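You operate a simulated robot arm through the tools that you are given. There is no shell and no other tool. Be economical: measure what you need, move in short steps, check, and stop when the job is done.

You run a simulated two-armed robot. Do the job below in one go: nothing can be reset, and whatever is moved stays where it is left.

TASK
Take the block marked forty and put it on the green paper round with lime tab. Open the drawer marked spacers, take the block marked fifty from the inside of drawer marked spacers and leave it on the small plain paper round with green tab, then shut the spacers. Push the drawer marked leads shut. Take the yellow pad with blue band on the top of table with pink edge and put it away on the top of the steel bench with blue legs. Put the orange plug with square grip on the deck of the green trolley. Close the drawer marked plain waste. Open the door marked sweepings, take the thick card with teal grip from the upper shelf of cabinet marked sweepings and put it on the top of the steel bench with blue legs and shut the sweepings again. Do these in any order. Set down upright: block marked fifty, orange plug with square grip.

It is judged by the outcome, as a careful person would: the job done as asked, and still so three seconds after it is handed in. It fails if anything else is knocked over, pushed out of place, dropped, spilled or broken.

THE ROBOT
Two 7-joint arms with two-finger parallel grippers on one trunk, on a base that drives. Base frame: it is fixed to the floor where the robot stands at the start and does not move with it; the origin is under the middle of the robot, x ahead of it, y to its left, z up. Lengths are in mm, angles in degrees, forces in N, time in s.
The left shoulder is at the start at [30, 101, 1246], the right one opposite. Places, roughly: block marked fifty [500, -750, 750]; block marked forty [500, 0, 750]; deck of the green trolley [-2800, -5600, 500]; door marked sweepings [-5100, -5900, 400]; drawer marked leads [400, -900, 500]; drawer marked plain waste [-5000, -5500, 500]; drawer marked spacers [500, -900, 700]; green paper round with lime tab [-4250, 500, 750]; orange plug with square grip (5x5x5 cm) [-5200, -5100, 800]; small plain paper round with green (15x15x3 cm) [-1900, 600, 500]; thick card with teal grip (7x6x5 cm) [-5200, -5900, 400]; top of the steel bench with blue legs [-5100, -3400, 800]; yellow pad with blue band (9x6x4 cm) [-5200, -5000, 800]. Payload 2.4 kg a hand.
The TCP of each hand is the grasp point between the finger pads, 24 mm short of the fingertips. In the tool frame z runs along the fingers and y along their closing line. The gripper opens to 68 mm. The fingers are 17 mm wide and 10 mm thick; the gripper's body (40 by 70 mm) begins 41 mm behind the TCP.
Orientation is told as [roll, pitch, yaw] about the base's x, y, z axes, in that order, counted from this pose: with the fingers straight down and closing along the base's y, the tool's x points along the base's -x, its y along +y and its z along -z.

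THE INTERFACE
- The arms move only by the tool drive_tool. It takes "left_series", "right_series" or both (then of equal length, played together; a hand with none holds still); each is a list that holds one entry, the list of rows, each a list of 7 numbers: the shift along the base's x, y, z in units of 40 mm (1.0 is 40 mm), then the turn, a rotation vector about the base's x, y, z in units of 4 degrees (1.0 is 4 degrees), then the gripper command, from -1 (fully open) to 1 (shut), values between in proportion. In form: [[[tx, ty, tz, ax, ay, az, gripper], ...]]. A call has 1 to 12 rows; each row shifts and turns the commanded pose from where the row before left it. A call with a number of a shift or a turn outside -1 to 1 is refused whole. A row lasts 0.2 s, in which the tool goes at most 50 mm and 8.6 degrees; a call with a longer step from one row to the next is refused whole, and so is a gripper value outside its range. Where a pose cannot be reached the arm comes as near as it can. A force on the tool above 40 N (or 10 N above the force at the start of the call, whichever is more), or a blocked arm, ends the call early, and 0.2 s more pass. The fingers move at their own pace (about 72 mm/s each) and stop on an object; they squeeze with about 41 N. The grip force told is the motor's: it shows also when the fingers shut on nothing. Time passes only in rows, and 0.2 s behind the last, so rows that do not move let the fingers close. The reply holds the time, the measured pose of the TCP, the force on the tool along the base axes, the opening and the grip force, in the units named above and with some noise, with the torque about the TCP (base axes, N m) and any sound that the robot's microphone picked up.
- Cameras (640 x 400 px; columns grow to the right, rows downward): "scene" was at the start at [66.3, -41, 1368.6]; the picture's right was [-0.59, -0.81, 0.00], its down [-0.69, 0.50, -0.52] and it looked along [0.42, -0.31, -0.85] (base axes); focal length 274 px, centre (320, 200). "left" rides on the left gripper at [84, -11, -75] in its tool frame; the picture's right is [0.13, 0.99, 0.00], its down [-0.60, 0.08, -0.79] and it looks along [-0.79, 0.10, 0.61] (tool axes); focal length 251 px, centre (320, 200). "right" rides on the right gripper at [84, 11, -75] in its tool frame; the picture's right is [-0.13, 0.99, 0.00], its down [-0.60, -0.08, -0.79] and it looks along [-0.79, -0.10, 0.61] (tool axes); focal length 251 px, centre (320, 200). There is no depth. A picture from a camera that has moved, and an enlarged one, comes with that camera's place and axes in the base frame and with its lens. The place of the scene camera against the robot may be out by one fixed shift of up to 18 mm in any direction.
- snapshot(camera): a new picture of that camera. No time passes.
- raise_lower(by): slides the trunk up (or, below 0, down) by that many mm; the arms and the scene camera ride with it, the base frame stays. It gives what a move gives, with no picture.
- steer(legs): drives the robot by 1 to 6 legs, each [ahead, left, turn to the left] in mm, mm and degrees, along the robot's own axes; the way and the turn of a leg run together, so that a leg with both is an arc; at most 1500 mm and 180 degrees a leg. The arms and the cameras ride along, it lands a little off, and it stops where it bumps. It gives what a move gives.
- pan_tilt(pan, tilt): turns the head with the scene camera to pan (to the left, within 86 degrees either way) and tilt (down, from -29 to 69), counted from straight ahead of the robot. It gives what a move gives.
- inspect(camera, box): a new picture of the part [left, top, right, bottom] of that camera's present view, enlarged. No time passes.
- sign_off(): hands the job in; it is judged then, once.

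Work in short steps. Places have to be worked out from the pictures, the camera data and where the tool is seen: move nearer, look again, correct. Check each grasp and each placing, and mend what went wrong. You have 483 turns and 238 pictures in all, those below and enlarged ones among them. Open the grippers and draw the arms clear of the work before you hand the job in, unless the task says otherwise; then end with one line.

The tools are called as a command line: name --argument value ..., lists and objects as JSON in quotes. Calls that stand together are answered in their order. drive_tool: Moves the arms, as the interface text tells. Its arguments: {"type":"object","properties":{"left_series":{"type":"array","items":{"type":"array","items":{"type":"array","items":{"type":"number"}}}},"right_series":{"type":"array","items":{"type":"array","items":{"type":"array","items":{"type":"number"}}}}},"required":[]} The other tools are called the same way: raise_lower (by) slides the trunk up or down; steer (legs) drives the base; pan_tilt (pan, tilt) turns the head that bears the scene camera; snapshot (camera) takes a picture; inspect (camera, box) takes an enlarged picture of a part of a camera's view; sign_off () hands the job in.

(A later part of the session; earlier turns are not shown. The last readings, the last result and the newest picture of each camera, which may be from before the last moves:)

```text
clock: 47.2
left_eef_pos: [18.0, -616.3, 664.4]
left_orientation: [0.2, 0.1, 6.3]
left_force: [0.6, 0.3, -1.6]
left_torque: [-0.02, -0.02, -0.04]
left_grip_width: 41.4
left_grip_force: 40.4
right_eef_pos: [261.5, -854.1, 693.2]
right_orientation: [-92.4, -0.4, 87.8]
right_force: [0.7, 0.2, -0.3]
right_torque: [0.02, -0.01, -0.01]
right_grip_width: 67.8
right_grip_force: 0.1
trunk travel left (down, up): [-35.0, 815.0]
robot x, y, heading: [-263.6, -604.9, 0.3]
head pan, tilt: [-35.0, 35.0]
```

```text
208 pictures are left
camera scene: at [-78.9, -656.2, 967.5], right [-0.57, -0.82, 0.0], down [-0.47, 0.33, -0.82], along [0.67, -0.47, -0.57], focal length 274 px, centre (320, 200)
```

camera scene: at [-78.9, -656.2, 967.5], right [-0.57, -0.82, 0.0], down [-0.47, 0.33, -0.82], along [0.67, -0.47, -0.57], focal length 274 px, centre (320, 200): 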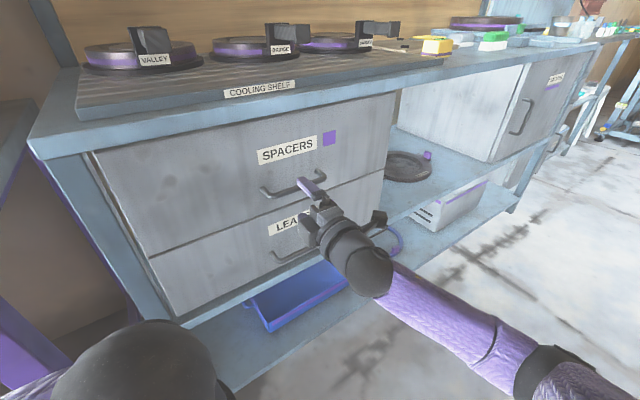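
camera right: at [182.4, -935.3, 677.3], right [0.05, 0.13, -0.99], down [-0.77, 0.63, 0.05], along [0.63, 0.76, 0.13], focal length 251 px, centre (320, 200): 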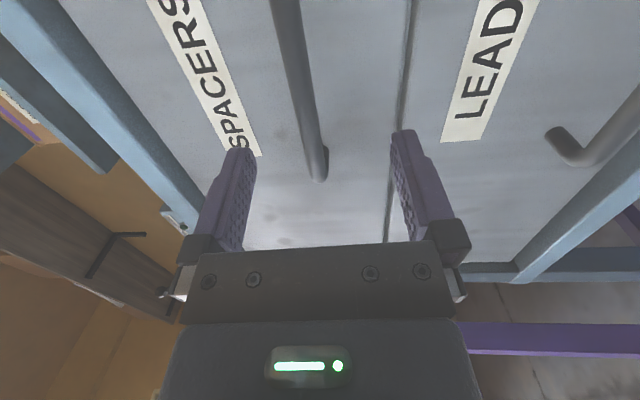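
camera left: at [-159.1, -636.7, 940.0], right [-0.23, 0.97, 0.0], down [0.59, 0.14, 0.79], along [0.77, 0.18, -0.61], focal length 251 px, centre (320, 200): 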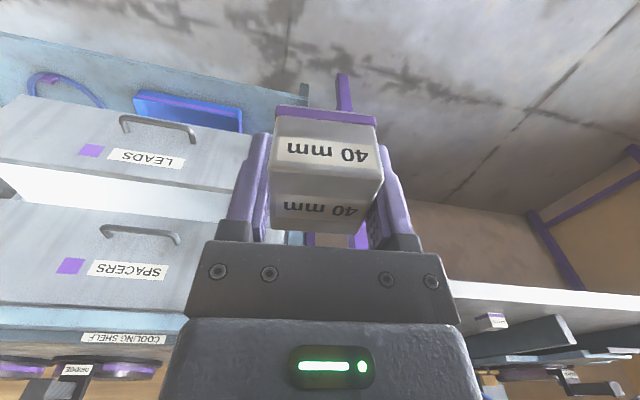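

The bar lies between the fingers' planes, a little high. I advance 48 mm, up 6 mm, and close.

drive_tool --right_series '[[[0.4, -0.15, 0.2, 0, 0, 0, -1], [0.4, -0.1, 0, 0, 0, 0, -1], [0.35, 0, 0, 0, 0, 0, -1], [0, 0, 0, 0, 0, 0, 1], [0, 0, 0, 0, 0, 0, 1], [0, 0, 0, 0, 0, 0, 1], [0, 0, 0, 0, 0, 0, 1]]]'

snapshot --camera "right"

```text
clock: 48.8
left_eef_pos: [18.7, -616.3, 662.7]
left_orientation: [0.3, 0.1, 6.3]
left_force: [-0.6, 0.4, -2.2]
left_torque: [-0.02, -0.02, 0.01]
left_grip_width: 41.8
left_grip_force: 40.8
right_eef_pos: [307.3, -863.6, 701.9]
right_orientation: [-92.4, -0.3, 87.8]
right_force: [1.1, -0.8, 2.2]
right_torque: [-0.13, 0.02, 0.12]
right_grip_width: 11.7
right_grip_force: 32.2
trunk travel left (down, up): [-35.0, 815.0]
robot x, y, heading: [-267.2, -609.7, 0.3]
head pan, tilt: [-35.0, 35.0]
```

```text
207 pictures are left
camera right: at [227.5, -944.3, 685.8], right [0.05, 0.13, -0.99], down [-0.77, 0.63, 0.05], along [0.63, 0.76, 0.13], focal length 251 px, centre (320, 200)
```

right: 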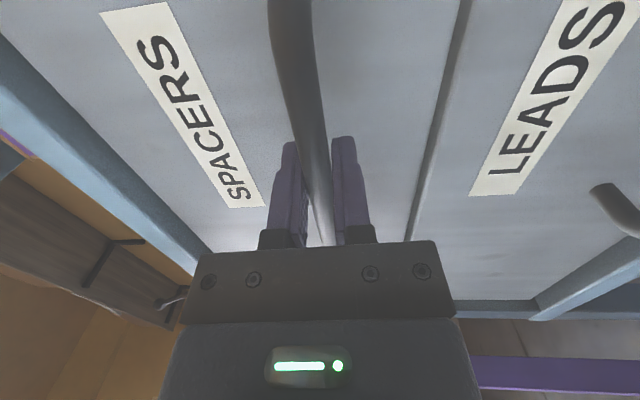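

The handle is gripped (11.7 mm). I pull the drawer by backing the base 200 mm.

steer --legs '[[-200, 0, 0]]'

snapshot --camera "scene"

```text
clock: 50.4
left_eef_pos: [-172.3, -616.5, 662.9]
left_orientation: [0.4, 0.2, 6.3]
left_force: [0.3, -0.3, -1.7]
left_torque: [-0.03, 0.0, -0.01]
left_grip_width: 41.6
left_grip_force: 41.2
right_eef_pos: [114.5, -862.9, 701.3]
right_orientation: [-92.3, -0.5, 88.0]
right_force: [-0.6, 5.5, 3.0]
right_torque: [-0.1, 0.0, -0.21]
right_grip_width: 11.6
right_grip_force: 32.2
trunk travel left (down, up): [-35.0, 815.0]
robot x, y, heading: [-456.2, -608.7, 0.2]
head pan, tilt: [-35.0, 35.0]
```

```text
206 pictures are left
camera scene: at [-270.7, -656.7, 967.6], right [-0.57, -0.82, 0.0], down [-0.47, 0.33, -0.82], along [0.67, -0.47, -0.57], focal length 274 px, centre (320, 200)
```

scene: 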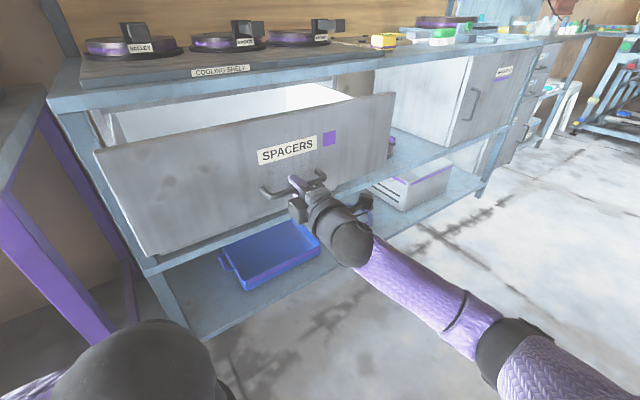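

Open ~193 mm. I pull a further 80 mm to get the block clear of the worktop.

steer --legs '[[-80, 0, 0]]'

```text
clock: 51.4
left_eef_pos: [-254.7, -618.7, 662.9]
left_orientation: [0.3, 0.1, 6.4]
left_force: [-0.4, 0.1, -2.8]
left_torque: [0.01, 0.02, -0.02]
left_grip_width: 41.7
left_grip_force: 41.1
right_eef_pos: [33.4, -864.2, 701.6]
right_orientation: [-92.5, -0.4, 88.0]
right_force: [-1.0, 1.7, 1.3]
right_torque: [-0.12, 0.04, -0.5]
right_grip_width: 11.7
right_grip_force: 31.6
trunk travel left (down, up): [-35.0, 815.0]
robot x, y, heading: [-538.1, -610.5, 0.6]
head pan, tilt: [-35.0, 35.0]
```

Now open ~274 mm. I release, back off 120 mm and raise the trunk to look in.

drive_tool --right_series '[[[0, 0, 0, 0, 0, 0, -1], [0, 0, 0, 0, 0, 0, -1], [0, 0, 0, 0, 0, 0, -1]]]'

steer --legs '[[-120, 0, 0]]'

raise_lower --by 280

pan_tilt --pan -25 --tilt 48

snapshot --camera "scene"

```text
clock: 52.2
left_eef_pos: [-254.3, -617.8, 663.4]
left_orientation: [0.3, 0.1, 6.4]
left_force: [-0.3, 1.4, -1.6]
left_torque: [0.0, -0.02, 0.02]
left_grip_width: 41.7
left_grip_force: 41.1
right_eef_pos: [33.9, -863.0, 701.2]
right_orientation: [-92.4, -0.4, 88.0]
right_force: [0.4, 0.8, -0.6]
right_torque: [-0.04, 0.0, -0.01]
right_grip_width: 68.3
right_grip_force: 0.0
trunk travel left (down, up): [-35.0, 815.0]
robot x, y, heading: [-533.9, -608.1, 0.5]
head pan, tilt: [-35.0, 35.0]
```

```text
clock: 53.5
left_eef_pos: [-373.8, -618.6, 662.1]
left_orientation: [0.3, 0.1, 6.5]
left_force: [-0.4, 0.2, -1.9]
left_torque: [-0.02, 0.01, 0.02]
left_grip_width: 41.6
left_grip_force: 41.0
right_eef_pos: [-84.9, -864.0, 700.6]
right_orientation: [-92.4, -0.4, 88.3]
right_force: [0.5, -0.5, -0.7]
right_torque: [-0.02, 0.0, 0.01]
right_grip_width: 67.9
right_grip_force: 0.1
trunk travel left (down, up): [-35.0, 815.0]
robot x, y, heading: [-655.6, -607.2, 0.6]
head pan, tilt: [-35.0, 35.0]
```

```text
clock: 56.3
left_eef_pos: [-373.9, -617.7, 943.2]
left_orientation: [0.3, 0.1, 6.6]
left_force: [-0.4, 0.0, -1.1]
left_torque: [-0.02, -0.01, -0.05]
left_grip_width: 41.9
left_grip_force: 41.3
right_eef_pos: [-84.3, -865.1, 980.7]
right_orientation: [-92.4, -0.4, 88.2]
right_force: [0.0, -0.1, 0.1]
right_torque: [0.01, 0.03, -0.02]
right_grip_width: 68.3
right_grip_force: 0.2
trunk travel left (down, up): [-315.0, 535.0]
robot x, y, heading: [-656.8, -609.6, 0.7]
head pan, tilt: [-35.0, 35.0]
```

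```text
clock: 57.0
left_eef_pos: [-374.3, -618.2, 943.1]
left_orientation: [0.4, 0.1, 6.5]
left_force: [-0.6, 0.1, -2.6]
left_torque: [-0.01, 0.01, 0.02]
left_grip_width: 41.9
left_grip_force: 40.7
right_eef_pos: [-86.3, -865.0, 981.7]
right_orientation: [-92.6, -0.5, 88.3]
right_force: [-0.6, 0.2, -0.3]
right_torque: [0.03, 0.02, 0.02]
right_grip_width: 68.0
right_grip_force: 0.0
trunk travel left (down, up): [-315.0, 535.0]
robot x, y, heading: [-657.4, -608.6, 0.7]
head pan, tilt: [-25.0, 48.0]
```

```text
205 pictures are left
camera scene: at [-552.9, -642.0, 1236.0], right [-0.41, -0.91, 0.0], down [-0.68, 0.31, -0.67], along [0.61, -0.28, -0.74], focal length 274 px, centre (320, 200)
```

scene: 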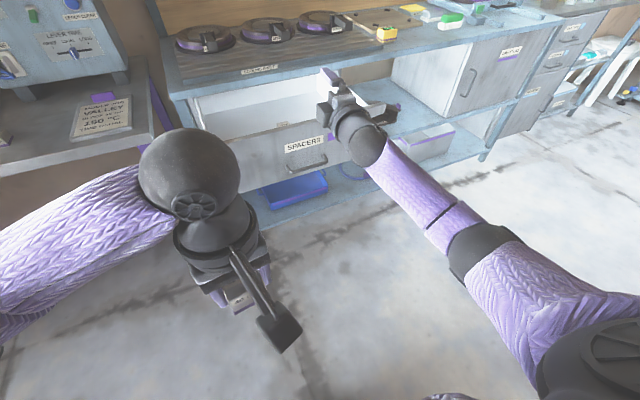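

Something small shows in the drawer; I zoom in.

inspect --camera "scene" --box '[190, 70, 350, 180]'

```text
3.64 times, centred on (270, 125) of scene
camera zoom: at [-552.9, -642.0, 1236.0], right [-0.41, -0.91, 0.0], down [-0.68, 0.31, -0.67], along [0.61, -0.28, -0.74], focal length 995 px, centre (502, 473)
```

zoom: 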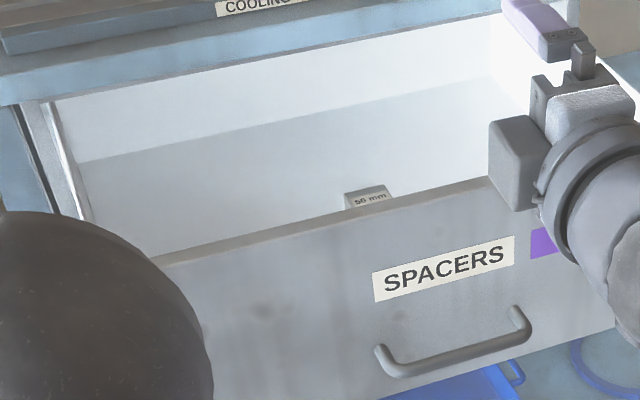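

Block fifty is in the drawer around [250, -873], z≈700. I turn the right tool back to pointing down in one combined rotation.

drive_tool --right_series '[[[0, 0, 0, 1, 1, -1, -1], [0, 0, 0, 1, 1, -1, -1], [0, 0, 0, 1, 1, -1, -1], [0, 0, 0, 1, 1, -1, -1], [0, 0, 0, 1, 1, -1, -1], [0, 0, 0, 1, 1, -1, -1], [0, 0, 0, 1, 1, -1, -1], [0, 0, 0, 1, 1, -1, -1], [0, 0, 0, 1, 1, -1, -1], [0, 0, 0, 1, 1, -1, -1], [0, 0, 0, 1, 1, -1, -1], [0, 0, 0, 1, 1, -1, -1]]]'

drive_tool --right_series '[[[0, 0, 0, 1, 1, -1, -1], [0, 0, 0, 1, 1, -1, -1], [0, 0, 0, 1, 1, -1, -1], [0, 0, 0, 1, 1, -1, -1], [0, 0, 0, 1, 1, -1, -1], [0, 0, 0, 0.3, 0.3, -0.3, -1]]]'

```text
clock: 59.6
left_eef_pos: [-375.3, -617.9, 943.5]
left_orientation: [0.4, 0.0, 6.4]
left_force: [0.3, -0.2, -1.5]
left_torque: [0.0, -0.01, 0.03]
left_grip_width: 41.7
left_grip_force: 41.1
right_eef_pos: [-86.2, -863.8, 981.5]
right_orientation: [-27.6, -14.8, 24.2]
right_force: [-1.1, 0.5, -0.2]
right_torque: [0.0, 0.02, 0.0]
right_grip_width: 68.0
right_grip_force: 0.1
trunk travel left (down, up): [-315.0, 535.0]
robot x, y, heading: [-653.0, -610.3, 0.5]
head pan, tilt: [-25.0, 48.0]
```

```text
clock: 61.0
left_eef_pos: [-374.1, -617.8, 943.0]
left_orientation: [0.3, 0.1, 6.5]
left_force: [0.0, -0.2, -1.9]
left_torque: [0.02, -0.06, -0.01]
left_grip_width: 41.6
left_grip_force: 41.3
right_eef_pos: [-153.3, -856.1, 976.4]
right_orientation: [-4.5, -0.1, 1.6]
right_force: [-0.2, -0.1, 0.7]
right_torque: [0.01, 0.0, 0.0]
right_grip_width: 68.0
right_grip_force: 0.0
right hand out of reach, approached as far as the arm can: row 1, 2, 3, 4, 5, 6
trunk travel left (down, up): [-315.0, 535.0]
robot x, y, heading: [-657.3, -609.8, 0.6]
head pan, tilt: [-25.0, 48.0]
```

Tool is down again. I trim the roll, then drive ahead 300 mm so the wrist camera looks into the drawer.

drive_tool --right_series '[[[-0.5, 0, 0, 1, 0, -0.4, -1], [0, 0, 0, 0.1, 0, 0, -1]]]'

steer --legs '[[300, 0, -0.6]]'

snapshot --camera "right"

snapshot --camera "scene"

```text
clock: 61.6
left_eef_pos: [-374.6, -617.1, 943.9]
left_orientation: [0.3, 0.1, 6.5]
left_force: [0.4, -0.5, -1.6]
left_torque: [0.04, 0.01, 0.01]
left_grip_width: 41.4
left_grip_force: 41.6
right_eef_pos: [-158.6, -859.6, 979.8]
right_orientation: [-0.1, -0.2, 0.0]
right_force: [0.6, -0.6, 0.0]
right_torque: [0.03, -0.01, -0.01]
right_grip_width: 68.2
right_grip_force: 0.0
right hand out of reach, approached as far as the arm can: row 1
trunk travel left (down, up): [-315.0, 535.0]
robot x, y, heading: [-657.3, -610.0, 0.6]
head pan, tilt: [-25.0, 48.0]
```

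```text
clock: 63.7
left_eef_pos: [-72.0, -619.9, 943.9]
left_orientation: [0.2, 0.2, 5.7]
left_force: [1.1, -0.1, -2.5]
left_torque: [0.02, 0.03, 0.03]
left_grip_width: 41.6
left_grip_force: 41.6
right_eef_pos: [139.4, -864.4, 979.4]
right_orientation: [-0.2, -0.2, -0.7]
right_force: [0.0, 0.2, 0.2]
right_torque: [-0.03, 0.04, 0.0]
right_grip_width: 68.0
right_grip_force: 0.0
trunk travel left (down, up): [-315.0, 535.0]
robot x, y, heading: [-353.3, -609.9, 0.1]
head pan, tilt: [-25.0, 48.0]
```

```text
203 pictures are left
camera right: at [54.4, -851.8, 1053.1], right [0.14, 0.99, 0.0], down [0.6, -0.08, 0.8], along [0.79, -0.11, -0.61], focal length 251 px, centre (320, 200)
```

right: 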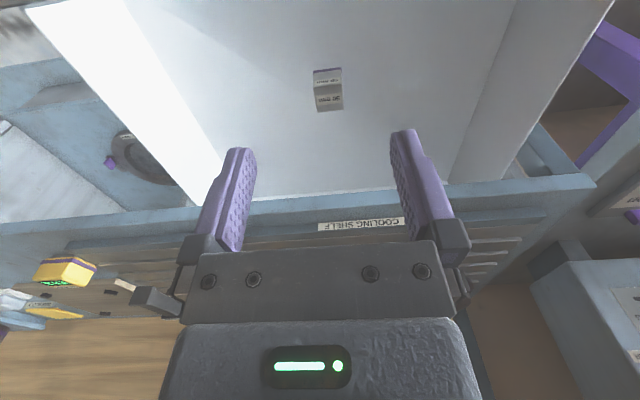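

```text
202 pictures are left
camera scene: at [-251.3, -642.0, 1235.9], right [-0.42, -0.91, 0.0], down [-0.67, 0.32, -0.67], along [0.61, -0.28, -0.74], focal length 274 px, centre (320, 200)
```

scene: 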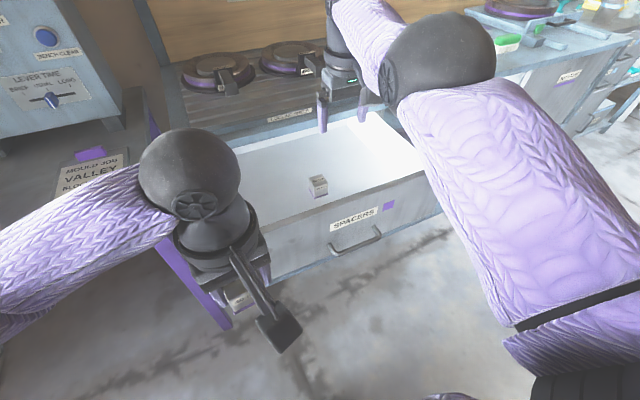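

inspect --camera "right" --box '[280, 40, 380, 130]'

inspect --camera "scene" --box '[280, 150, 360, 220]'

```text
4.44 times, centred on (330, 85) of right
camera zoom: at [54.4, -851.8, 1053.1], right [0.14, 0.99, 0.0], down [0.6, -0.08, 0.8], along [0.79, -0.11, -0.61], focal length 1118 px, centre (276, 711)
```

zoom: 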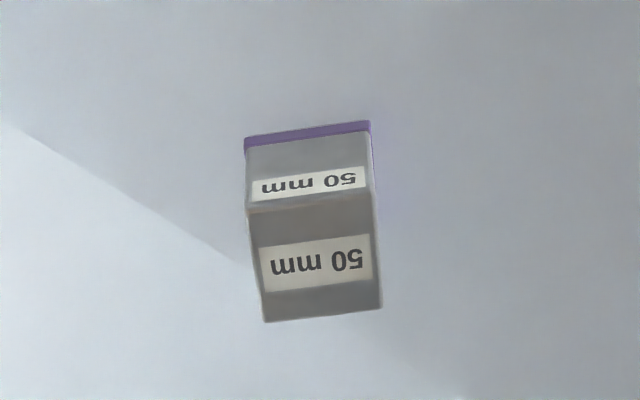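

```text
5.71 times, centred on (320, 185) of scene
camera zoom: at [-251.3, -642.0, 1235.9], right [-0.42, -0.91, 0.0], down [-0.67, 0.32, -0.67], along [0.61, -0.28, -0.74], focal length 1564 px, centre (320, 286)
```

zoom: 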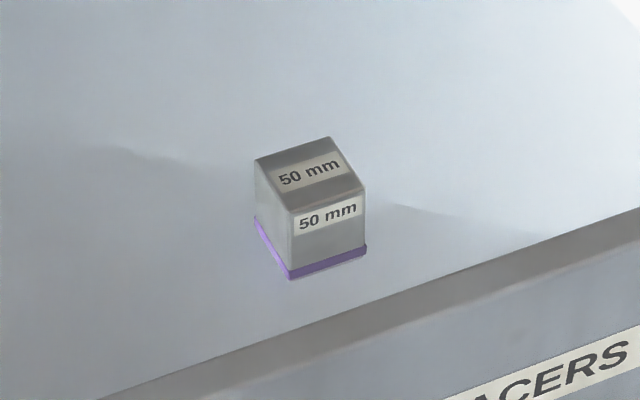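

Block fifty is square to the axes, centre [249, -866], top z≈726, bottom ≈680. First I move the left hand out of the drawer's way (left and up), then drive ahead and lower.

drive_tool --left_series '[[[0, 0.8, 0.4, 0, 0, 0, 1], [0, 0.8, 0.4, 0, 0, 0, 1], [0, 0.8, 0.4, 0, 0, 0, 1], [0, 0.6, 0.4, 0, 0, 0, 1]]]'

steer --legs '[[108, 0, 0]]'

raise_lower --by -110

snapshot --camera "scene"

snapshot --camera "right"

```text
clock: 64.7
left_eef_pos: [-75.4, -498.1, 1005.9]
left_orientation: [0.2, 0.1, 5.8]
left_force: [0.1, 0.4, -2.5]
left_torque: [-0.02, 0.0, 0.02]
left_grip_width: 41.9
left_grip_force: 40.4
right_eef_pos: [139.7, -864.4, 979.7]
right_orientation: [-0.1, -0.2, -0.8]
right_force: [-1.0, 0.3, -0.2]
right_torque: [0.0, 0.0, 0.0]
right_grip_width: 67.9
right_grip_force: 0.0
trunk travel left (down, up): [-315.0, 535.0]
robot x, y, heading: [-355.8, -609.4, -0.0]
head pan, tilt: [-25.0, 48.0]
```

```text
clock: 65.9
left_eef_pos: [36.0, -498.6, 1006.4]
left_orientation: [0.4, 0.0, 5.7]
left_force: [0.0, 0.8, -1.5]
left_torque: [0.01, 0.0, 0.01]
left_grip_width: 41.7
left_grip_force: 40.7
right_eef_pos: [248.7, -864.4, 979.7]
right_orientation: [-0.1, -0.2, -0.6]
right_force: [-0.4, 0.9, -0.3]
right_torque: [0.03, -0.03, 0.0]
right_grip_width: 67.9
right_grip_force: 0.0
trunk travel left (down, up): [-315.0, 535.0]
robot x, y, heading: [-245.7, -608.6, -0.2]
head pan, tilt: [-25.0, 48.0]
```

```text
clock: 67.3
left_eef_pos: [34.2, -497.8, 896.4]
left_orientation: [0.3, 0.1, 5.8]
left_force: [0.0, 0.3, -1.9]
left_torque: [0.01, 0.01, 0.03]
left_grip_width: 41.4
left_grip_force: 41.0
right_eef_pos: [256.5, -864.7, 837.7]
right_orientation: [-0.2, 3.9, -0.7]
right_force: [-0.4, 0.6, 0.3]
right_torque: [-0.01, 0.03, 0.03]
right_grip_width: 68.2
right_grip_force: 0.1
trunk travel left (down, up): [-205.0, 645.0]
robot x, y, heading: [-248.8, -607.5, -0.4]
head pan, tilt: [-25.0, 48.0]
```

```text
199 pictures are left
camera scene: at [-118.6, -642.2, 1124.3], right [-0.42, -0.91, 0.0], down [-0.67, 0.32, -0.67], along [0.61, -0.28, -0.74], focal length 274 px, centre (320, 200)
```

scene: 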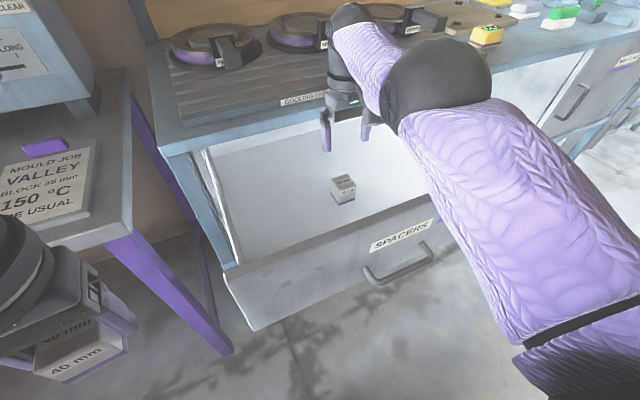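

```text
198 pictures are left
camera right: at [176.0, -852.3, 916.9], right [0.14, 0.99, -0.01], down [0.66, -0.08, 0.75], along [0.74, -0.11, -0.66], focal length 251 px, centre (320, 200)
```

right: 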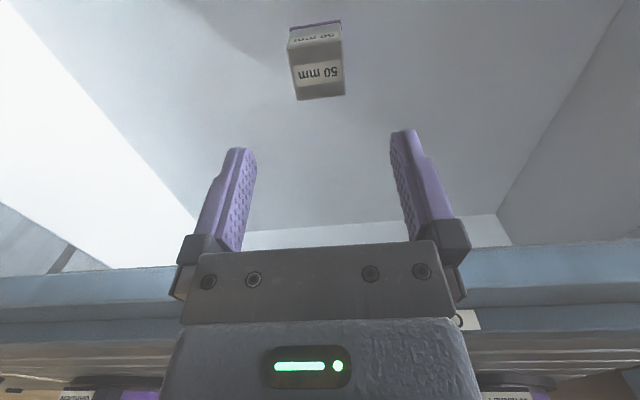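

Consistent: block at [250, -866]. I straighten the pitch and lower to just above, then into grasp height 712.

drive_tool --right_series '[[[-0.1, 0, -0.5, 0, -1, 0.15, -1], [0, 0, -0.7, 0, 0, 0, -1], [0, 0, -0.7, 0, 0, 0, -1], [0, 0, -0.6, 0, 0, 0, -1]]]'

snapshot --camera "right"

snapshot --camera "scene"

```text
clock: 68.3
left_eef_pos: [34.7, -498.1, 897.1]
left_orientation: [0.3, 0.2, 5.7]
left_force: [-0.5, -1.0, -2.7]
left_torque: [0.0, 0.06, -0.01]
left_grip_width: 41.7
left_grip_force: 40.8
right_eef_pos: [260.0, -865.7, 737.9]
right_orientation: [-0.2, 0.0, 0.0]
right_force: [0.1, 0.3, 0.7]
right_torque: [-0.04, -0.02, 0.0]
right_grip_width: 68.0
right_grip_force: 0.0
right hand out of reach, approached as far as the arm can: row 1, 3, 4
trunk travel left (down, up): [-205.0, 645.0]
robot x, y, heading: [-249.5, -604.9, -0.2]
head pan, tilt: [-25.0, 48.0]
```

```text
197 pictures are left
camera right: at [174.5, -854.5, 811.8], right [0.13, 0.99, 0.0], down [0.6, -0.08, 0.79], along [0.79, -0.11, -0.61], focal length 251 px, centre (320, 200)
```

right: 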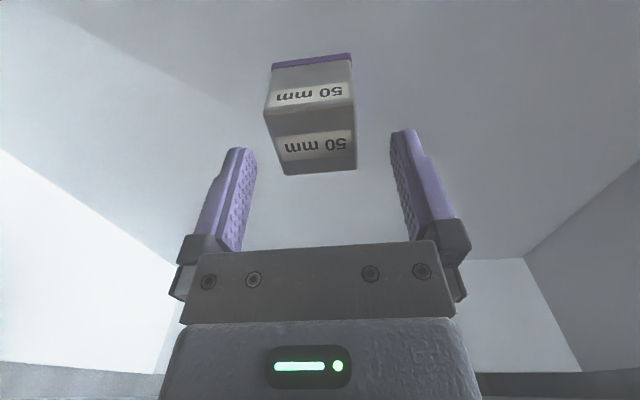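

```text
196 pictures are left
camera scene: at [-118.4, -642.2, 1124.2], right [-0.42, -0.91, 0.0], down [-0.67, 0.32, -0.67], along [0.61, -0.28, -0.74], focal length 274 px, centre (320, 200)
```

scene: 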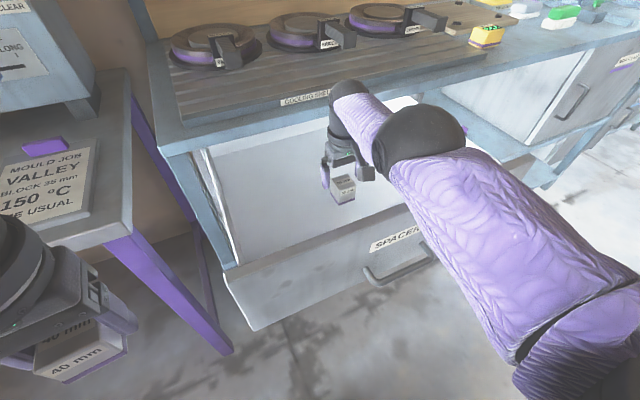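

Block now reads [246, -867]. I go back 13 mm and down 26 mm.

drive_tool --right_series '[[[-0.33, 0, -0.3, 0, 0, 0, -1], [0, 0, -0.35, 0, 0, 0, -1]]]'

```text
clock: 68.9
left_eef_pos: [34.3, -498.3, 895.6]
left_orientation: [0.3, 0.2, 5.8]
left_force: [0.1, -0.4, -2.5]
left_torque: [-0.02, -0.01, 0.0]
left_grip_width: 41.8
left_grip_force: 41.2
right_eef_pos: [254.7, -866.6, 709.0]
right_orientation: [-0.1, -0.1, -0.1]
right_force: [-0.5, 1.2, -0.1]
right_torque: [-0.01, -0.02, 0.01]
right_grip_width: 68.3
right_grip_force: 0.1
right hand out of reach, approached as far as the arm can: row 1
trunk travel left (down, up): [-205.0, 645.0]
robot x, y, heading: [-247.7, -610.8, -0.2]
head pan, tilt: [-25.0, 48.0]
```

drive_tool --right_series '[[[-0.17, 0, 0, 0, 0, 0, -1], [0, 0, 0, 0, 0, 0, 1], [0, 0, 0, 0, 0, 0, 1], [0, 0, 0, 0, 0, 0, 1], [0, 0, 0, 0, 0, 0, 1]]]'

snapshot --camera "right"

```text
clock: 70.1
left_eef_pos: [33.5, -498.2, 896.0]
left_orientation: [0.3, 0.2, 5.8]
left_force: [-0.1, 0.2, -1.6]
left_torque: [0.01, 0.04, -0.01]
left_grip_width: 41.9
left_grip_force: 41.1
right_eef_pos: [252.3, -869.6, 710.2]
right_orientation: [-0.2, 0.0, -0.1]
right_force: [0.3, -0.5, 0.0]
right_torque: [0.07, 0.01, -0.02]
right_grip_width: 41.9
right_grip_force: 41.3
right hand out of reach, approached as far as the arm can: row 1
trunk travel left (down, up): [-205.0, 645.0]
robot x, y, heading: [-245.9, -608.2, 0.1]
head pan, tilt: [-25.0, 48.0]
```

```text
195 pictures are left
camera right: at [166.9, -857.4, 783.2], right [0.13, 0.99, 0.0], down [0.6, -0.08, 0.79], along [0.79, -0.11, -0.61], focal length 251 px, centre (320, 200)
```

right: 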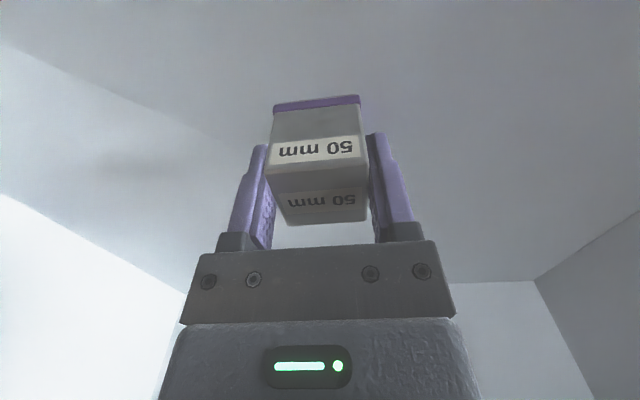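

Fifty is gripped (41.9 mm). I lift straight up by the trunk and back away.

raise_lower --by 230

steer --legs '[[-450, 0, 0]]'

pan_tilt --pan -20 --tilt 40

snapshot --camera "scene"

```text
clock: 72.5
left_eef_pos: [34.9, -497.6, 1126.8]
left_orientation: [0.2, 0.1, 5.8]
left_force: [0.9, -0.4, -1.5]
left_torque: [0.0, 0.03, -0.01]
left_grip_width: 41.5
left_grip_force: 41.1
right_eef_pos: [251.2, -869.4, 994.1]
right_orientation: [-0.1, -6.7, 0.0]
right_force: [0.3, 0.2, -2.3]
right_torque: [-0.01, 0.05, 0.02]
right_grip_width: 41.6
right_grip_force: 40.8
trunk travel left (down, up): [-435.0, 415.0]
robot x, y, heading: [-250.3, -608.9, -0.2]
head pan, tilt: [-25.0, 48.0]
```

```text
clock: 75.2
left_eef_pos: [-419.0, -497.2, 1126.5]
left_orientation: [0.3, 0.2, 6.2]
left_force: [0.3, -0.4, -1.1]
left_torque: [-0.01, 0.0, -0.02]
left_grip_width: 41.6
left_grip_force: 41.6
right_eef_pos: [-198.8, -866.3, 994.5]
right_orientation: [-0.2, -6.7, 0.3]
right_force: [0.2, 0.3, -1.8]
right_torque: [-0.01, 0.01, -0.02]
right_grip_width: 41.7
right_grip_force: 40.9
trunk travel left (down, up): [-435.0, 415.0]
robot x, y, heading: [-699.9, -608.7, 0.3]
head pan, tilt: [-25.0, 48.0]
```

```text
clock: 75.9
left_eef_pos: [-417.6, -496.8, 1126.2]
left_orientation: [0.3, 0.1, 6.2]
left_force: [-0.2, -0.9, -2.1]
left_torque: [0.01, 0.0, -0.02]
left_grip_width: 41.6
left_grip_force: 41.0
right_eef_pos: [-199.0, -865.8, 994.7]
right_orientation: [-0.2, -6.6, 0.4]
right_force: [-0.1, -0.8, -2.6]
right_torque: [-0.02, 0.02, 0.01]
right_grip_width: 41.8
right_grip_force: 40.5
trunk travel left (down, up): [-435.0, 415.0]
robot x, y, heading: [-703.9, -607.4, 0.3]
head pan, tilt: [-20.0, 40.0]
```

```text
194 pictures are left
camera scene: at [-605.1, -638.0, 1368.3], right [-0.34, -0.94, 0.0], down [-0.61, 0.22, -0.77], along [0.72, -0.26, -0.64], focal length 274 px, centre (320, 200)
```

scene: 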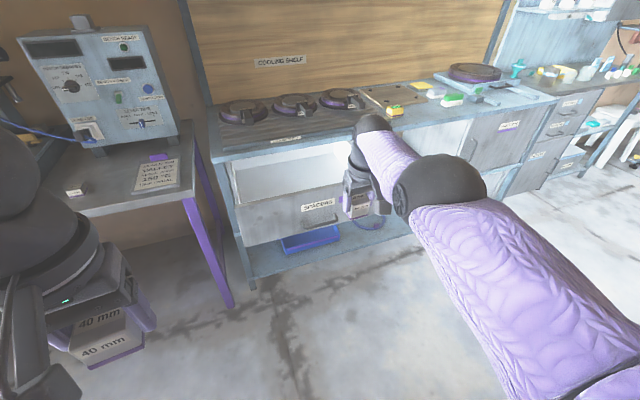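

Both blocks are held. I draw the right hand in and turn left to look at the room behind.

drive_tool --right_series '[[[-0.9, 0, 0, 0, 0.5, 0, 1], [-0.9, 0, 0, 0, 0.5, 0, 1], [-0.9, 0, 0, 0, 0.5, 0, 1], [-0.9, 0, 0, 0, 0.2, 0, 1]]]'

steer --legs '[[0, 0, 150]]'

pan_tilt --pan 0 --tilt 25

snapshot --camera "scene"

pan_tilt --pan 70 --tilt 25

snapshot --camera "scene"

```text
clock: 76.9
left_eef_pos: [-418.6, -495.5, 1125.3]
left_orientation: [0.3, 0.1, 6.2]
left_force: [0.7, -0.7, -2.4]
left_torque: [0.01, 0.01, -0.02]
left_grip_width: 41.5
left_grip_force: 40.6
right_eef_pos: [-230.4, -894.8, 976.8]
right_orientation: [-0.1, 0.2, 0.3]
right_force: [0.0, -0.8, -1.2]
right_torque: [0.0, 0.05, 0.01]
right_grip_width: 41.7
right_grip_force: 40.7
right hand out of reach, approached as far as the arm can: row 1, 2, 3, 4
trunk travel left (down, up): [-435.0, 415.0]
robot x, y, heading: [-701.1, -609.9, 0.3]
head pan, tilt: [-20.0, 40.0]
```

```text
clock: 83.5
left_eef_pos: [-998.3, -570.0, 1126.0]
left_orientation: [0.3, 0.2, 157.2]
left_force: [0.1, 0.3, -1.7]
left_torque: [-0.02, 0.0, 0.02]
left_grip_width: 41.7
left_grip_force: 41.3
right_eef_pos: [-973.7, -131.7, 977.0]
right_orientation: [0.0, 0.4, 151.4]
right_force: [0.3, 0.1, -1.8]
right_torque: [0.02, 0.01, -0.03]
right_grip_width: 41.6
right_grip_force: 40.8
trunk travel left (down, up): [-435.0, 415.0]
robot x, y, heading: [-698.6, -612.8, 151.2]
head pan, tilt: [-20.0, 40.0]
```

```text
clock: 84.4
left_eef_pos: [-999.7, -571.0, 1127.1]
left_orientation: [0.3, 0.1, 157.3]
left_force: [-0.4, -0.5, -3.1]
left_torque: [0.0, 0.0, 0.0]
left_grip_width: 41.5
left_grip_force: 41.0
right_eef_pos: [-973.2, -131.8, 977.2]
right_orientation: [0.0, 0.3, 151.4]
right_force: [0.2, 0.5, -1.8]
right_torque: [0.01, 0.01, 0.02]
right_grip_width: 41.9
right_grip_force: 41.4
trunk travel left (down, up): [-435.0, 415.0]
robot x, y, heading: [-699.7, -607.8, 151.1]
head pan, tilt: [0.0, 25.0]
```

```text
193 pictures are left
camera scene: at [-817.5, -551.8, 1391.6], right [0.48, 0.88, 0.0], down [0.37, -0.2, -0.91], along [-0.79, 0.44, -0.42], focal length 274 px, centre (320, 200)
```

scene: 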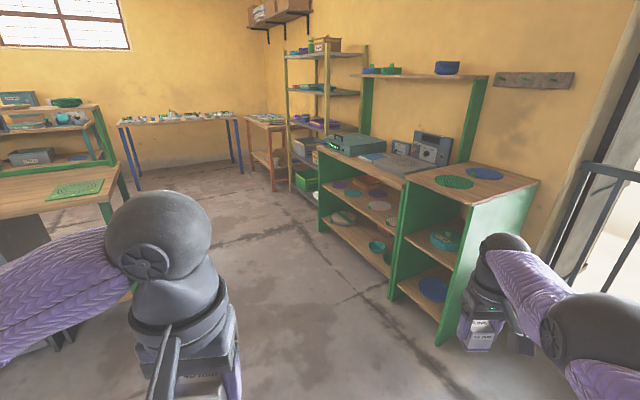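

```text
clock: 85.8
left_eef_pos: [-1001.0, -570.7, 1125.3]
left_orientation: [0.3, 0.1, 157.2]
left_force: [-0.6, 0.2, -2.5]
left_torque: [-0.01, -0.03, 0.0]
left_grip_width: 41.7
left_grip_force: 40.9
right_eef_pos: [-972.8, -132.2, 976.4]
right_orientation: [-0.2, 0.3, 151.4]
right_force: [0.8, 1.0, -2.7]
right_torque: [-0.02, -0.04, 0.01]
right_grip_width: 41.7
right_grip_force: 41.2
trunk travel left (down, up): [-435.0, 415.0]
robot x, y, heading: [-697.8, -610.7, 151.2]
head pan, tilt: [70.0, 25.0]
```

```text
192 pictures are left
camera scene: at [-805.9, -656.8, 1391.7], right [-0.66, 0.75, 0.0], down [0.32, 0.28, -0.91], along [-0.68, -0.6, -0.42], focal length 274 px, centre (320, 200)
```

scene: 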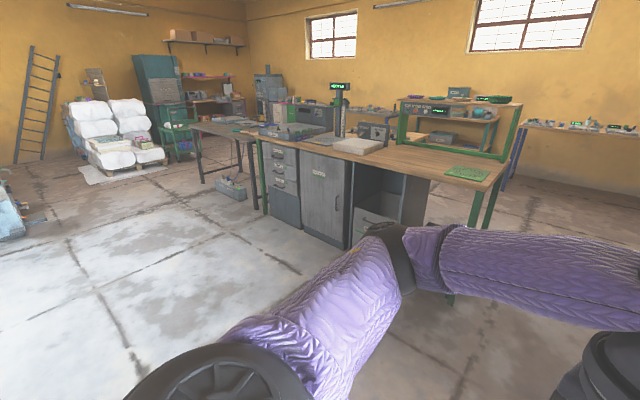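

The green-sided shelf unit by the wall should carry the small plain round. I zoom on it and on the far benches.

pan_tilt --pan 0 --tilt 25

inspect --camera "scene" --box '[310, 120, 550, 310]'

inspect --camera "scene" --box '[110, 30, 370, 200]'

```text
clock: 87.2
left_eef_pos: [-1000.3, -571.4, 1126.6]
left_orientation: [0.4, 0.1, 157.3]
left_force: [-0.1, 1.0, -1.5]
left_torque: [0.03, -0.01, 0.0]
left_grip_width: 41.6
left_grip_force: 41.1
right_eef_pos: [-973.2, -132.7, 976.4]
right_orientation: [-0.1, 0.3, 151.4]
right_force: [0.1, -0.2, -2.5]
right_torque: [0.01, -0.04, -0.01]
right_grip_width: 41.8
right_grip_force: 41.2
trunk travel left (down, up): [-435.0, 415.0]
robot x, y, heading: [-699.1, -609.7, 151.5]
head pan, tilt: [0.0, 25.0]
```

```text
2.11 times, centred on (430, 215) of scene
camera zoom: at [-817.5, -551.9, 1391.6], right [0.48, 0.88, 0.0], down [0.37, -0.2, -0.91], along [-0.8, 0.43, -0.42], focal length 576 px, centre (88, 168)
```

zoom: 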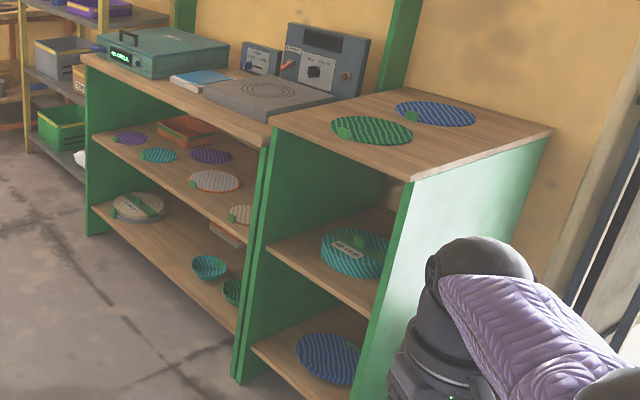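

```text
2.35 times, centred on (240, 115) of scene
camera zoom: at [-817.5, -551.9, 1391.6], right [0.48, 0.88, 0.0], down [0.37, -0.2, -0.91], along [-0.8, 0.43, -0.42], focal length 644 px, centre (508, 400)
```

zoom: 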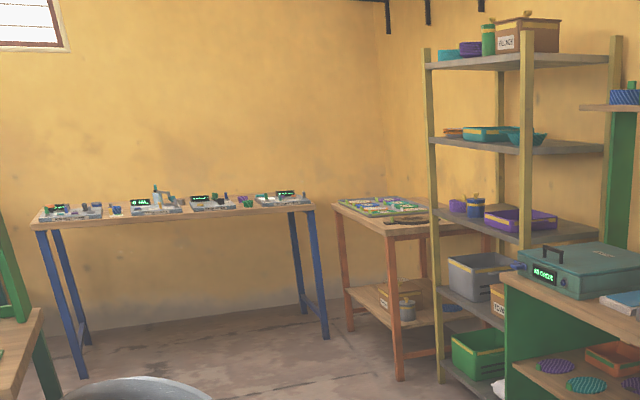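

I turn to face the shelf (+y) and strafe to about x = -1850.

steer --legs '[[0, 0, -61.4], [0, 1150, 0]]'

snapshot --camera "scene"

```text
clock: 95.9
left_eef_pos: [-1984.9, -334.0, 1126.3]
left_orientation: [0.2, 0.0, 96.2]
left_force: [-0.1, 0.4, -1.6]
left_torque: [0.0, -0.03, -0.02]
left_grip_width: 41.5
left_grip_force: 41.4
right_eef_pos: [-1589.6, -145.0, 975.6]
right_orientation: [0.0, 0.3, 90.4]
right_force: [1.1, 0.0, -2.7]
right_torque: [0.01, 0.0, 0.0]
right_grip_width: 41.8
right_grip_force: 41.0
trunk travel left (down, up): [-435.0, 415.0]
robot x, y, heading: [-1869.8, -617.0, 90.2]
head pan, tilt: [0.0, 25.0]
```

```text
189 pictures are left
camera scene: at [-1887.4, -496.7, 1391.6], right [1.0, 0.01, 0.0], down [0.0, -0.42, -0.91], along [-0.01, 0.91, -0.42], focal length 274 px, centre (320, 200)
```

scene: 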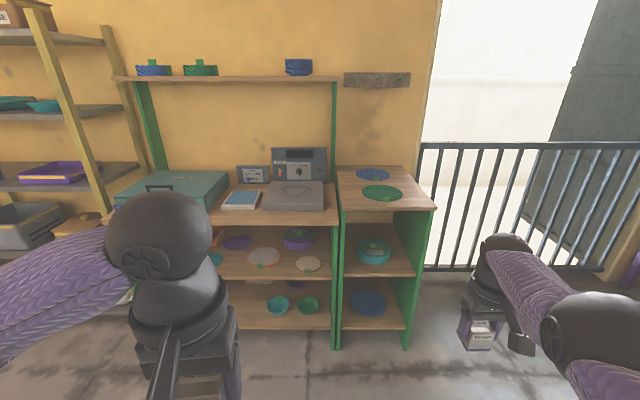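

inspect --camera "scene" --box '[190, 210, 350, 330]'

```text
3.33 times, centred on (270, 270) of scene
camera zoom: at [-1887.4, -496.7, 1391.6], right [1.0, 0.01, 0.0], down [0.0, -0.42, -0.91], along [-0.01, 0.91, -0.42], focal length 912 px, centre (487, -33)
```

zoom: 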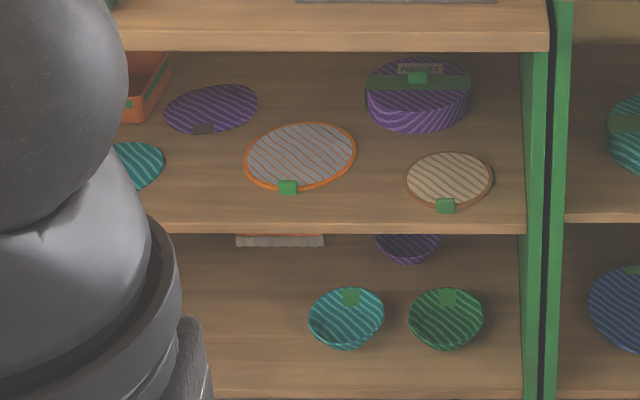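

The small plain round with green tab is on the middle shelf, roughly [-1960, 634, 510], under a board at ~800. So fifty must be held with the tool tilted; I'll set it on the clear front strip of the right unit's top and regrasp it at a tilt. Drive nearer first.

steer --legs '[[480, 0, 0]]'

pan_tilt --pan -35 --tilt 45

snapshot --camera "scene"

snapshot --camera "right"

```text
clock: 98.8
left_eef_pos: [-1990.0, 156.4, 1124.9]
left_orientation: [0.3, 0.1, 96.4]
left_force: [-0.7, 0.2, -1.7]
left_torque: [-0.01, -0.02, -0.01]
left_grip_width: 41.5
left_grip_force: 41.0
right_eef_pos: [-1593.3, 346.6, 976.5]
right_orientation: [-0.2, 0.3, 90.5]
right_force: [-0.2, 0.3, -2.1]
right_torque: [-0.04, 0.0, -0.05]
right_grip_width: 41.8
right_grip_force: 40.6
trunk travel left (down, up): [-435.0, 415.0]
robot x, y, heading: [-1876.0, -127.2, 90.4]
head pan, tilt: [0.0, 25.0]
```

```text
clock: 99.8
left_eef_pos: [-1991.0, 156.6, 1125.9]
left_orientation: [0.3, 0.1, 96.4]
left_force: [-0.1, 0.4, -1.7]
left_torque: [-0.01, -0.04, -0.01]
left_grip_width: 41.5
left_grip_force: 41.2
right_eef_pos: [-1594.9, 345.6, 977.2]
right_orientation: [-0.1, 0.3, 90.5]
right_force: [-0.2, -0.1, -2.0]
right_torque: [0.0, 0.0, -0.01]
right_grip_width: 41.8
right_grip_force: 41.0
trunk travel left (down, up): [-435.0, 415.0]
robot x, y, heading: [-1878.3, -124.3, 90.7]
head pan, tilt: [-35.0, 45.0]
```

```text
187 pictures are left
camera scene: at [-1844.3, -31.1, 1361.1], right [0.82, -0.57, 0.0], down [-0.4, -0.58, -0.71], along [0.4, 0.58, -0.71], focal length 274 px, centre (320, 200)
```

scene: 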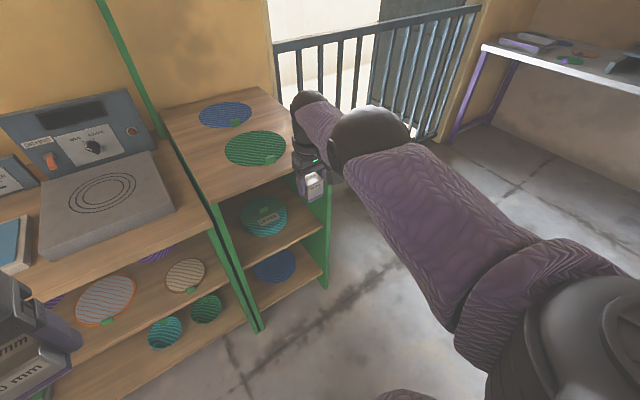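

```text
186 pictures are left
camera right: at [-1605.7, 262.6, 1050.7], right [-0.99, 0.12, 0.0], down [0.07, 0.61, 0.79], along [0.1, 0.78, -0.61], focal length 251 px, centre (320, 200)
```

right: 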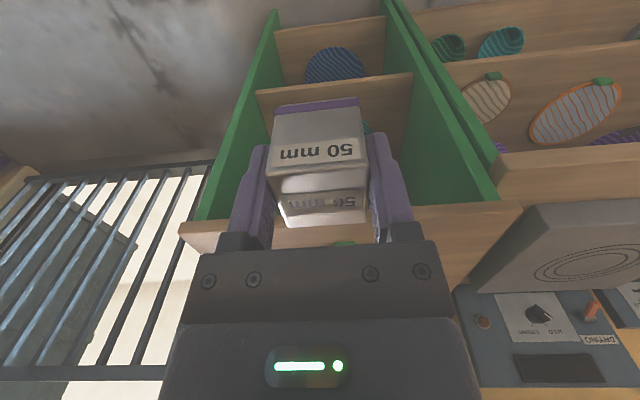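

Triangulated: small round centre [-1954, 636, ~500]; right unit top ≈ 845, front edge y≈551, free area at x≈-1750. I strafe and drive to bring fifty above [-1750, 597] and lower the trunk a bit.

steer --legs '[[0, 155, -0.6], [235, 0, 0]]'

raise_lower --by -60

snapshot --camera "scene"

snapshot --camera "right"

```text
clock: 102.5
left_eef_pos: [-2137.4, 386.9, 1127.0]
left_orientation: [0.3, 0.1, 95.6]
left_force: [-0.4, 0.6, -2.6]
left_torque: [0.01, -0.01, 0.01]
left_grip_width: 41.9
left_grip_force: 40.9
right_eef_pos: [-1737.8, 572.1, 975.1]
right_orientation: [-0.1, 0.3, 89.7]
right_force: [0.4, -0.3, -1.7]
right_torque: [-0.01, -0.01, -0.01]
right_grip_width: 41.7
right_grip_force: 41.7
trunk travel left (down, up): [-435.0, 415.0]
robot x, y, heading: [-2030.7, 103.0, 89.7]
head pan, tilt: [-35.0, 45.0]
```

```text
clock: 103.2
left_eef_pos: [-2138.7, 385.0, 1081.8]
left_orientation: [0.4, 0.1, 95.6]
left_force: [0.2, 0.0, -2.0]
left_torque: [0.03, -0.01, 0.01]
left_grip_width: 41.4
left_grip_force: 41.3
right_eef_pos: [-1737.5, 574.6, 937.1]
right_orientation: [-0.3, -0.2, 89.6]
right_force: [-2.4, -5.3, 26.2]
right_torque: [-0.62, 0.02, -0.08]
right_grip_width: 41.5
right_grip_force: 41.2
trunk travel left (down, up): [-391.0, 459.0]
robot x, y, heading: [-2030.0, 100.7, 89.5]
head pan, tilt: [-35.0, 45.0]
stopped: the force on the tool passed its limit at 84 N (the readings are from after the stop); the commanded pose is now the measured one
```

```text
185 pictures are left
camera scene: at [-1995.8, 200.6, 1317.0], right [0.82, -0.58, 0.0], down [-0.41, -0.58, -0.71], along [0.41, 0.58, -0.71], focal length 274 px, centre (320, 200)
```

scene: 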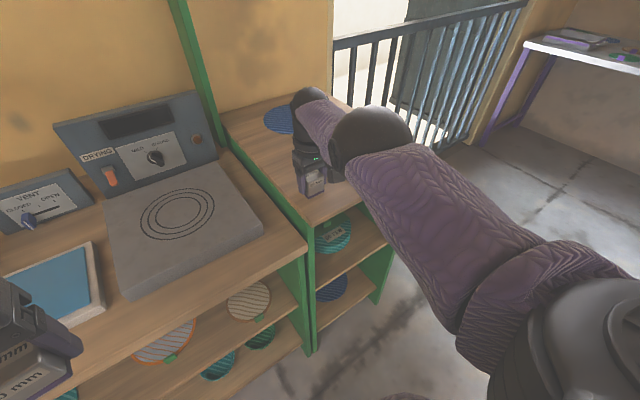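

```text
184 pictures are left
camera right: at [-1751.1, 491.2, 1010.8], right [-0.99, 0.14, -0.01], down [0.08, 0.6, 0.8], along [0.11, 0.79, -0.61], focal length 251 px, centre (320, 200)
```

right: 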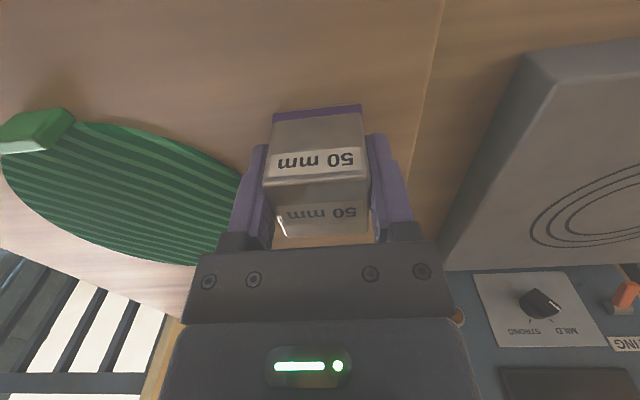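

The block touched the board: its surface is ~907, higher than I thought; it stands well inside the front edge. I release with a partial opening.

drive_tool --right_series '[[[0, 0, 0, 0, 0, 0, -0.65], [0, 0, 0, 0, 0, 0, -0.65], [0, 0, 0.3, 0, 0, 0, -0.65], [0, 0, 0.8, 0, 0, 0, -0.65], [0, 0, 0.8, 0, 0, 0, -0.65]]]'

snapshot --camera "right"

```text
clock: 104.4
left_eef_pos: [-2138.1, 386.7, 1081.9]
left_orientation: [0.3, 0.3, 95.6]
left_force: [0.5, 0.6, -1.9]
left_torque: [0.0, -0.04, -0.01]
left_grip_width: 41.6
left_grip_force: 40.4
right_eef_pos: [-1738.2, 581.9, 1009.7]
right_orientation: [-0.3, 0.2, 89.6]
right_force: [-0.1, 0.2, -0.4]
right_torque: [0.03, -0.03, -0.04]
right_grip_width: 55.9
right_grip_force: 0.0
right hand out of reach, approached as far as the arm can: row 4
trunk travel left (down, up): [-391.0, 459.0]
robot x, y, heading: [-2029.5, 106.9, 89.6]
head pan, tilt: [-35.0, 45.0]
```

```text
183 pictures are left
camera right: at [-1751.1, 499.1, 1084.2], right [-0.99, 0.13, -0.01], down [0.08, 0.61, 0.79], along [0.11, 0.78, -0.61], focal length 251 px, centre (320, 200)
```

right: 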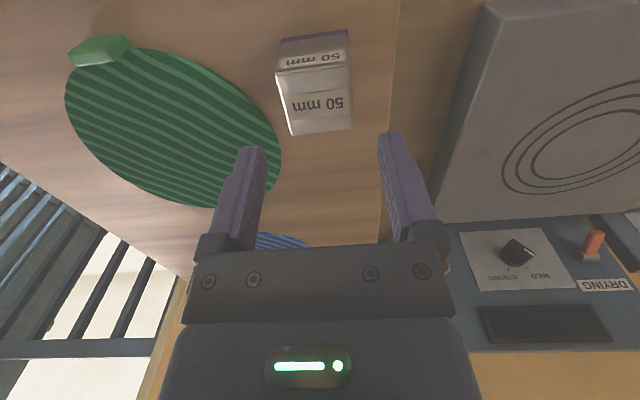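

Fifty stands upright. I tilt the right tool 40° forward above it.

drive_tool --right_series '[[[0, -0.2, 0, 1, 0, 0, -0.65], [0, -0.2, 0, 1, 0, 0, -0.65], [0, -0.2, 0, 1, 0, 0, -0.65], [0, 0, 0, 1, 0, 0, -0.65], [0, 0, 0, 1, 0, 0, -0.65], [0, 0, 0, 1, 0, 0, -0.65], [0, 0, 0, 1, 0, 0, -0.65], [0, 0, 0, 1, 0, 0, -0.65], [0, 0, 0, 1, 0, 0, -0.65], [0, 0, 0, 1, 0, 0, -0.65]]]'

snapshot --camera "right"

```text
clock: 106.6
left_eef_pos: [-2136.9, 386.9, 1081.9]
left_orientation: [0.3, 0.2, 95.6]
left_force: [0.1, -0.2, -1.1]
left_torque: [0.01, 0.0, -0.04]
left_grip_width: 41.8
left_grip_force: 41.0
right_eef_pos: [-1694.6, 672.6, 1006.0]
right_orientation: [0.1, -40.0, 89.6]
right_force: [1.2, -0.6, -0.4]
right_torque: [-0.02, 0.07, 0.01]
right_grip_width: 56.0
right_grip_force: 0.1
right hand out of reach, approached as far as the arm can: row 1, 2, 3, 4, 5, 6, 7, 8, 9, 10
trunk travel left (down, up): [-391.0, 459.0]
robot x, y, heading: [-2027.3, 104.2, 89.6]
head pan, tilt: [-35.0, 45.0]
```

```text
182 pictures are left
camera right: at [-1708.2, 560.7, 1009.0], right [-0.99, 0.11, 0.08], down [0.08, -0.05, 1.0], along [0.11, 0.99, 0.04], focal length 251 px, centre (320, 200)
```

right: 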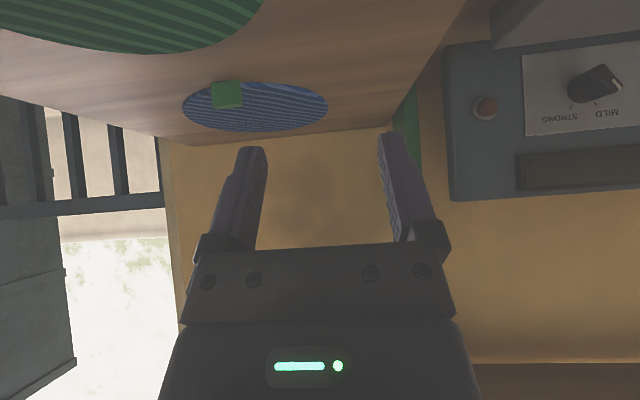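

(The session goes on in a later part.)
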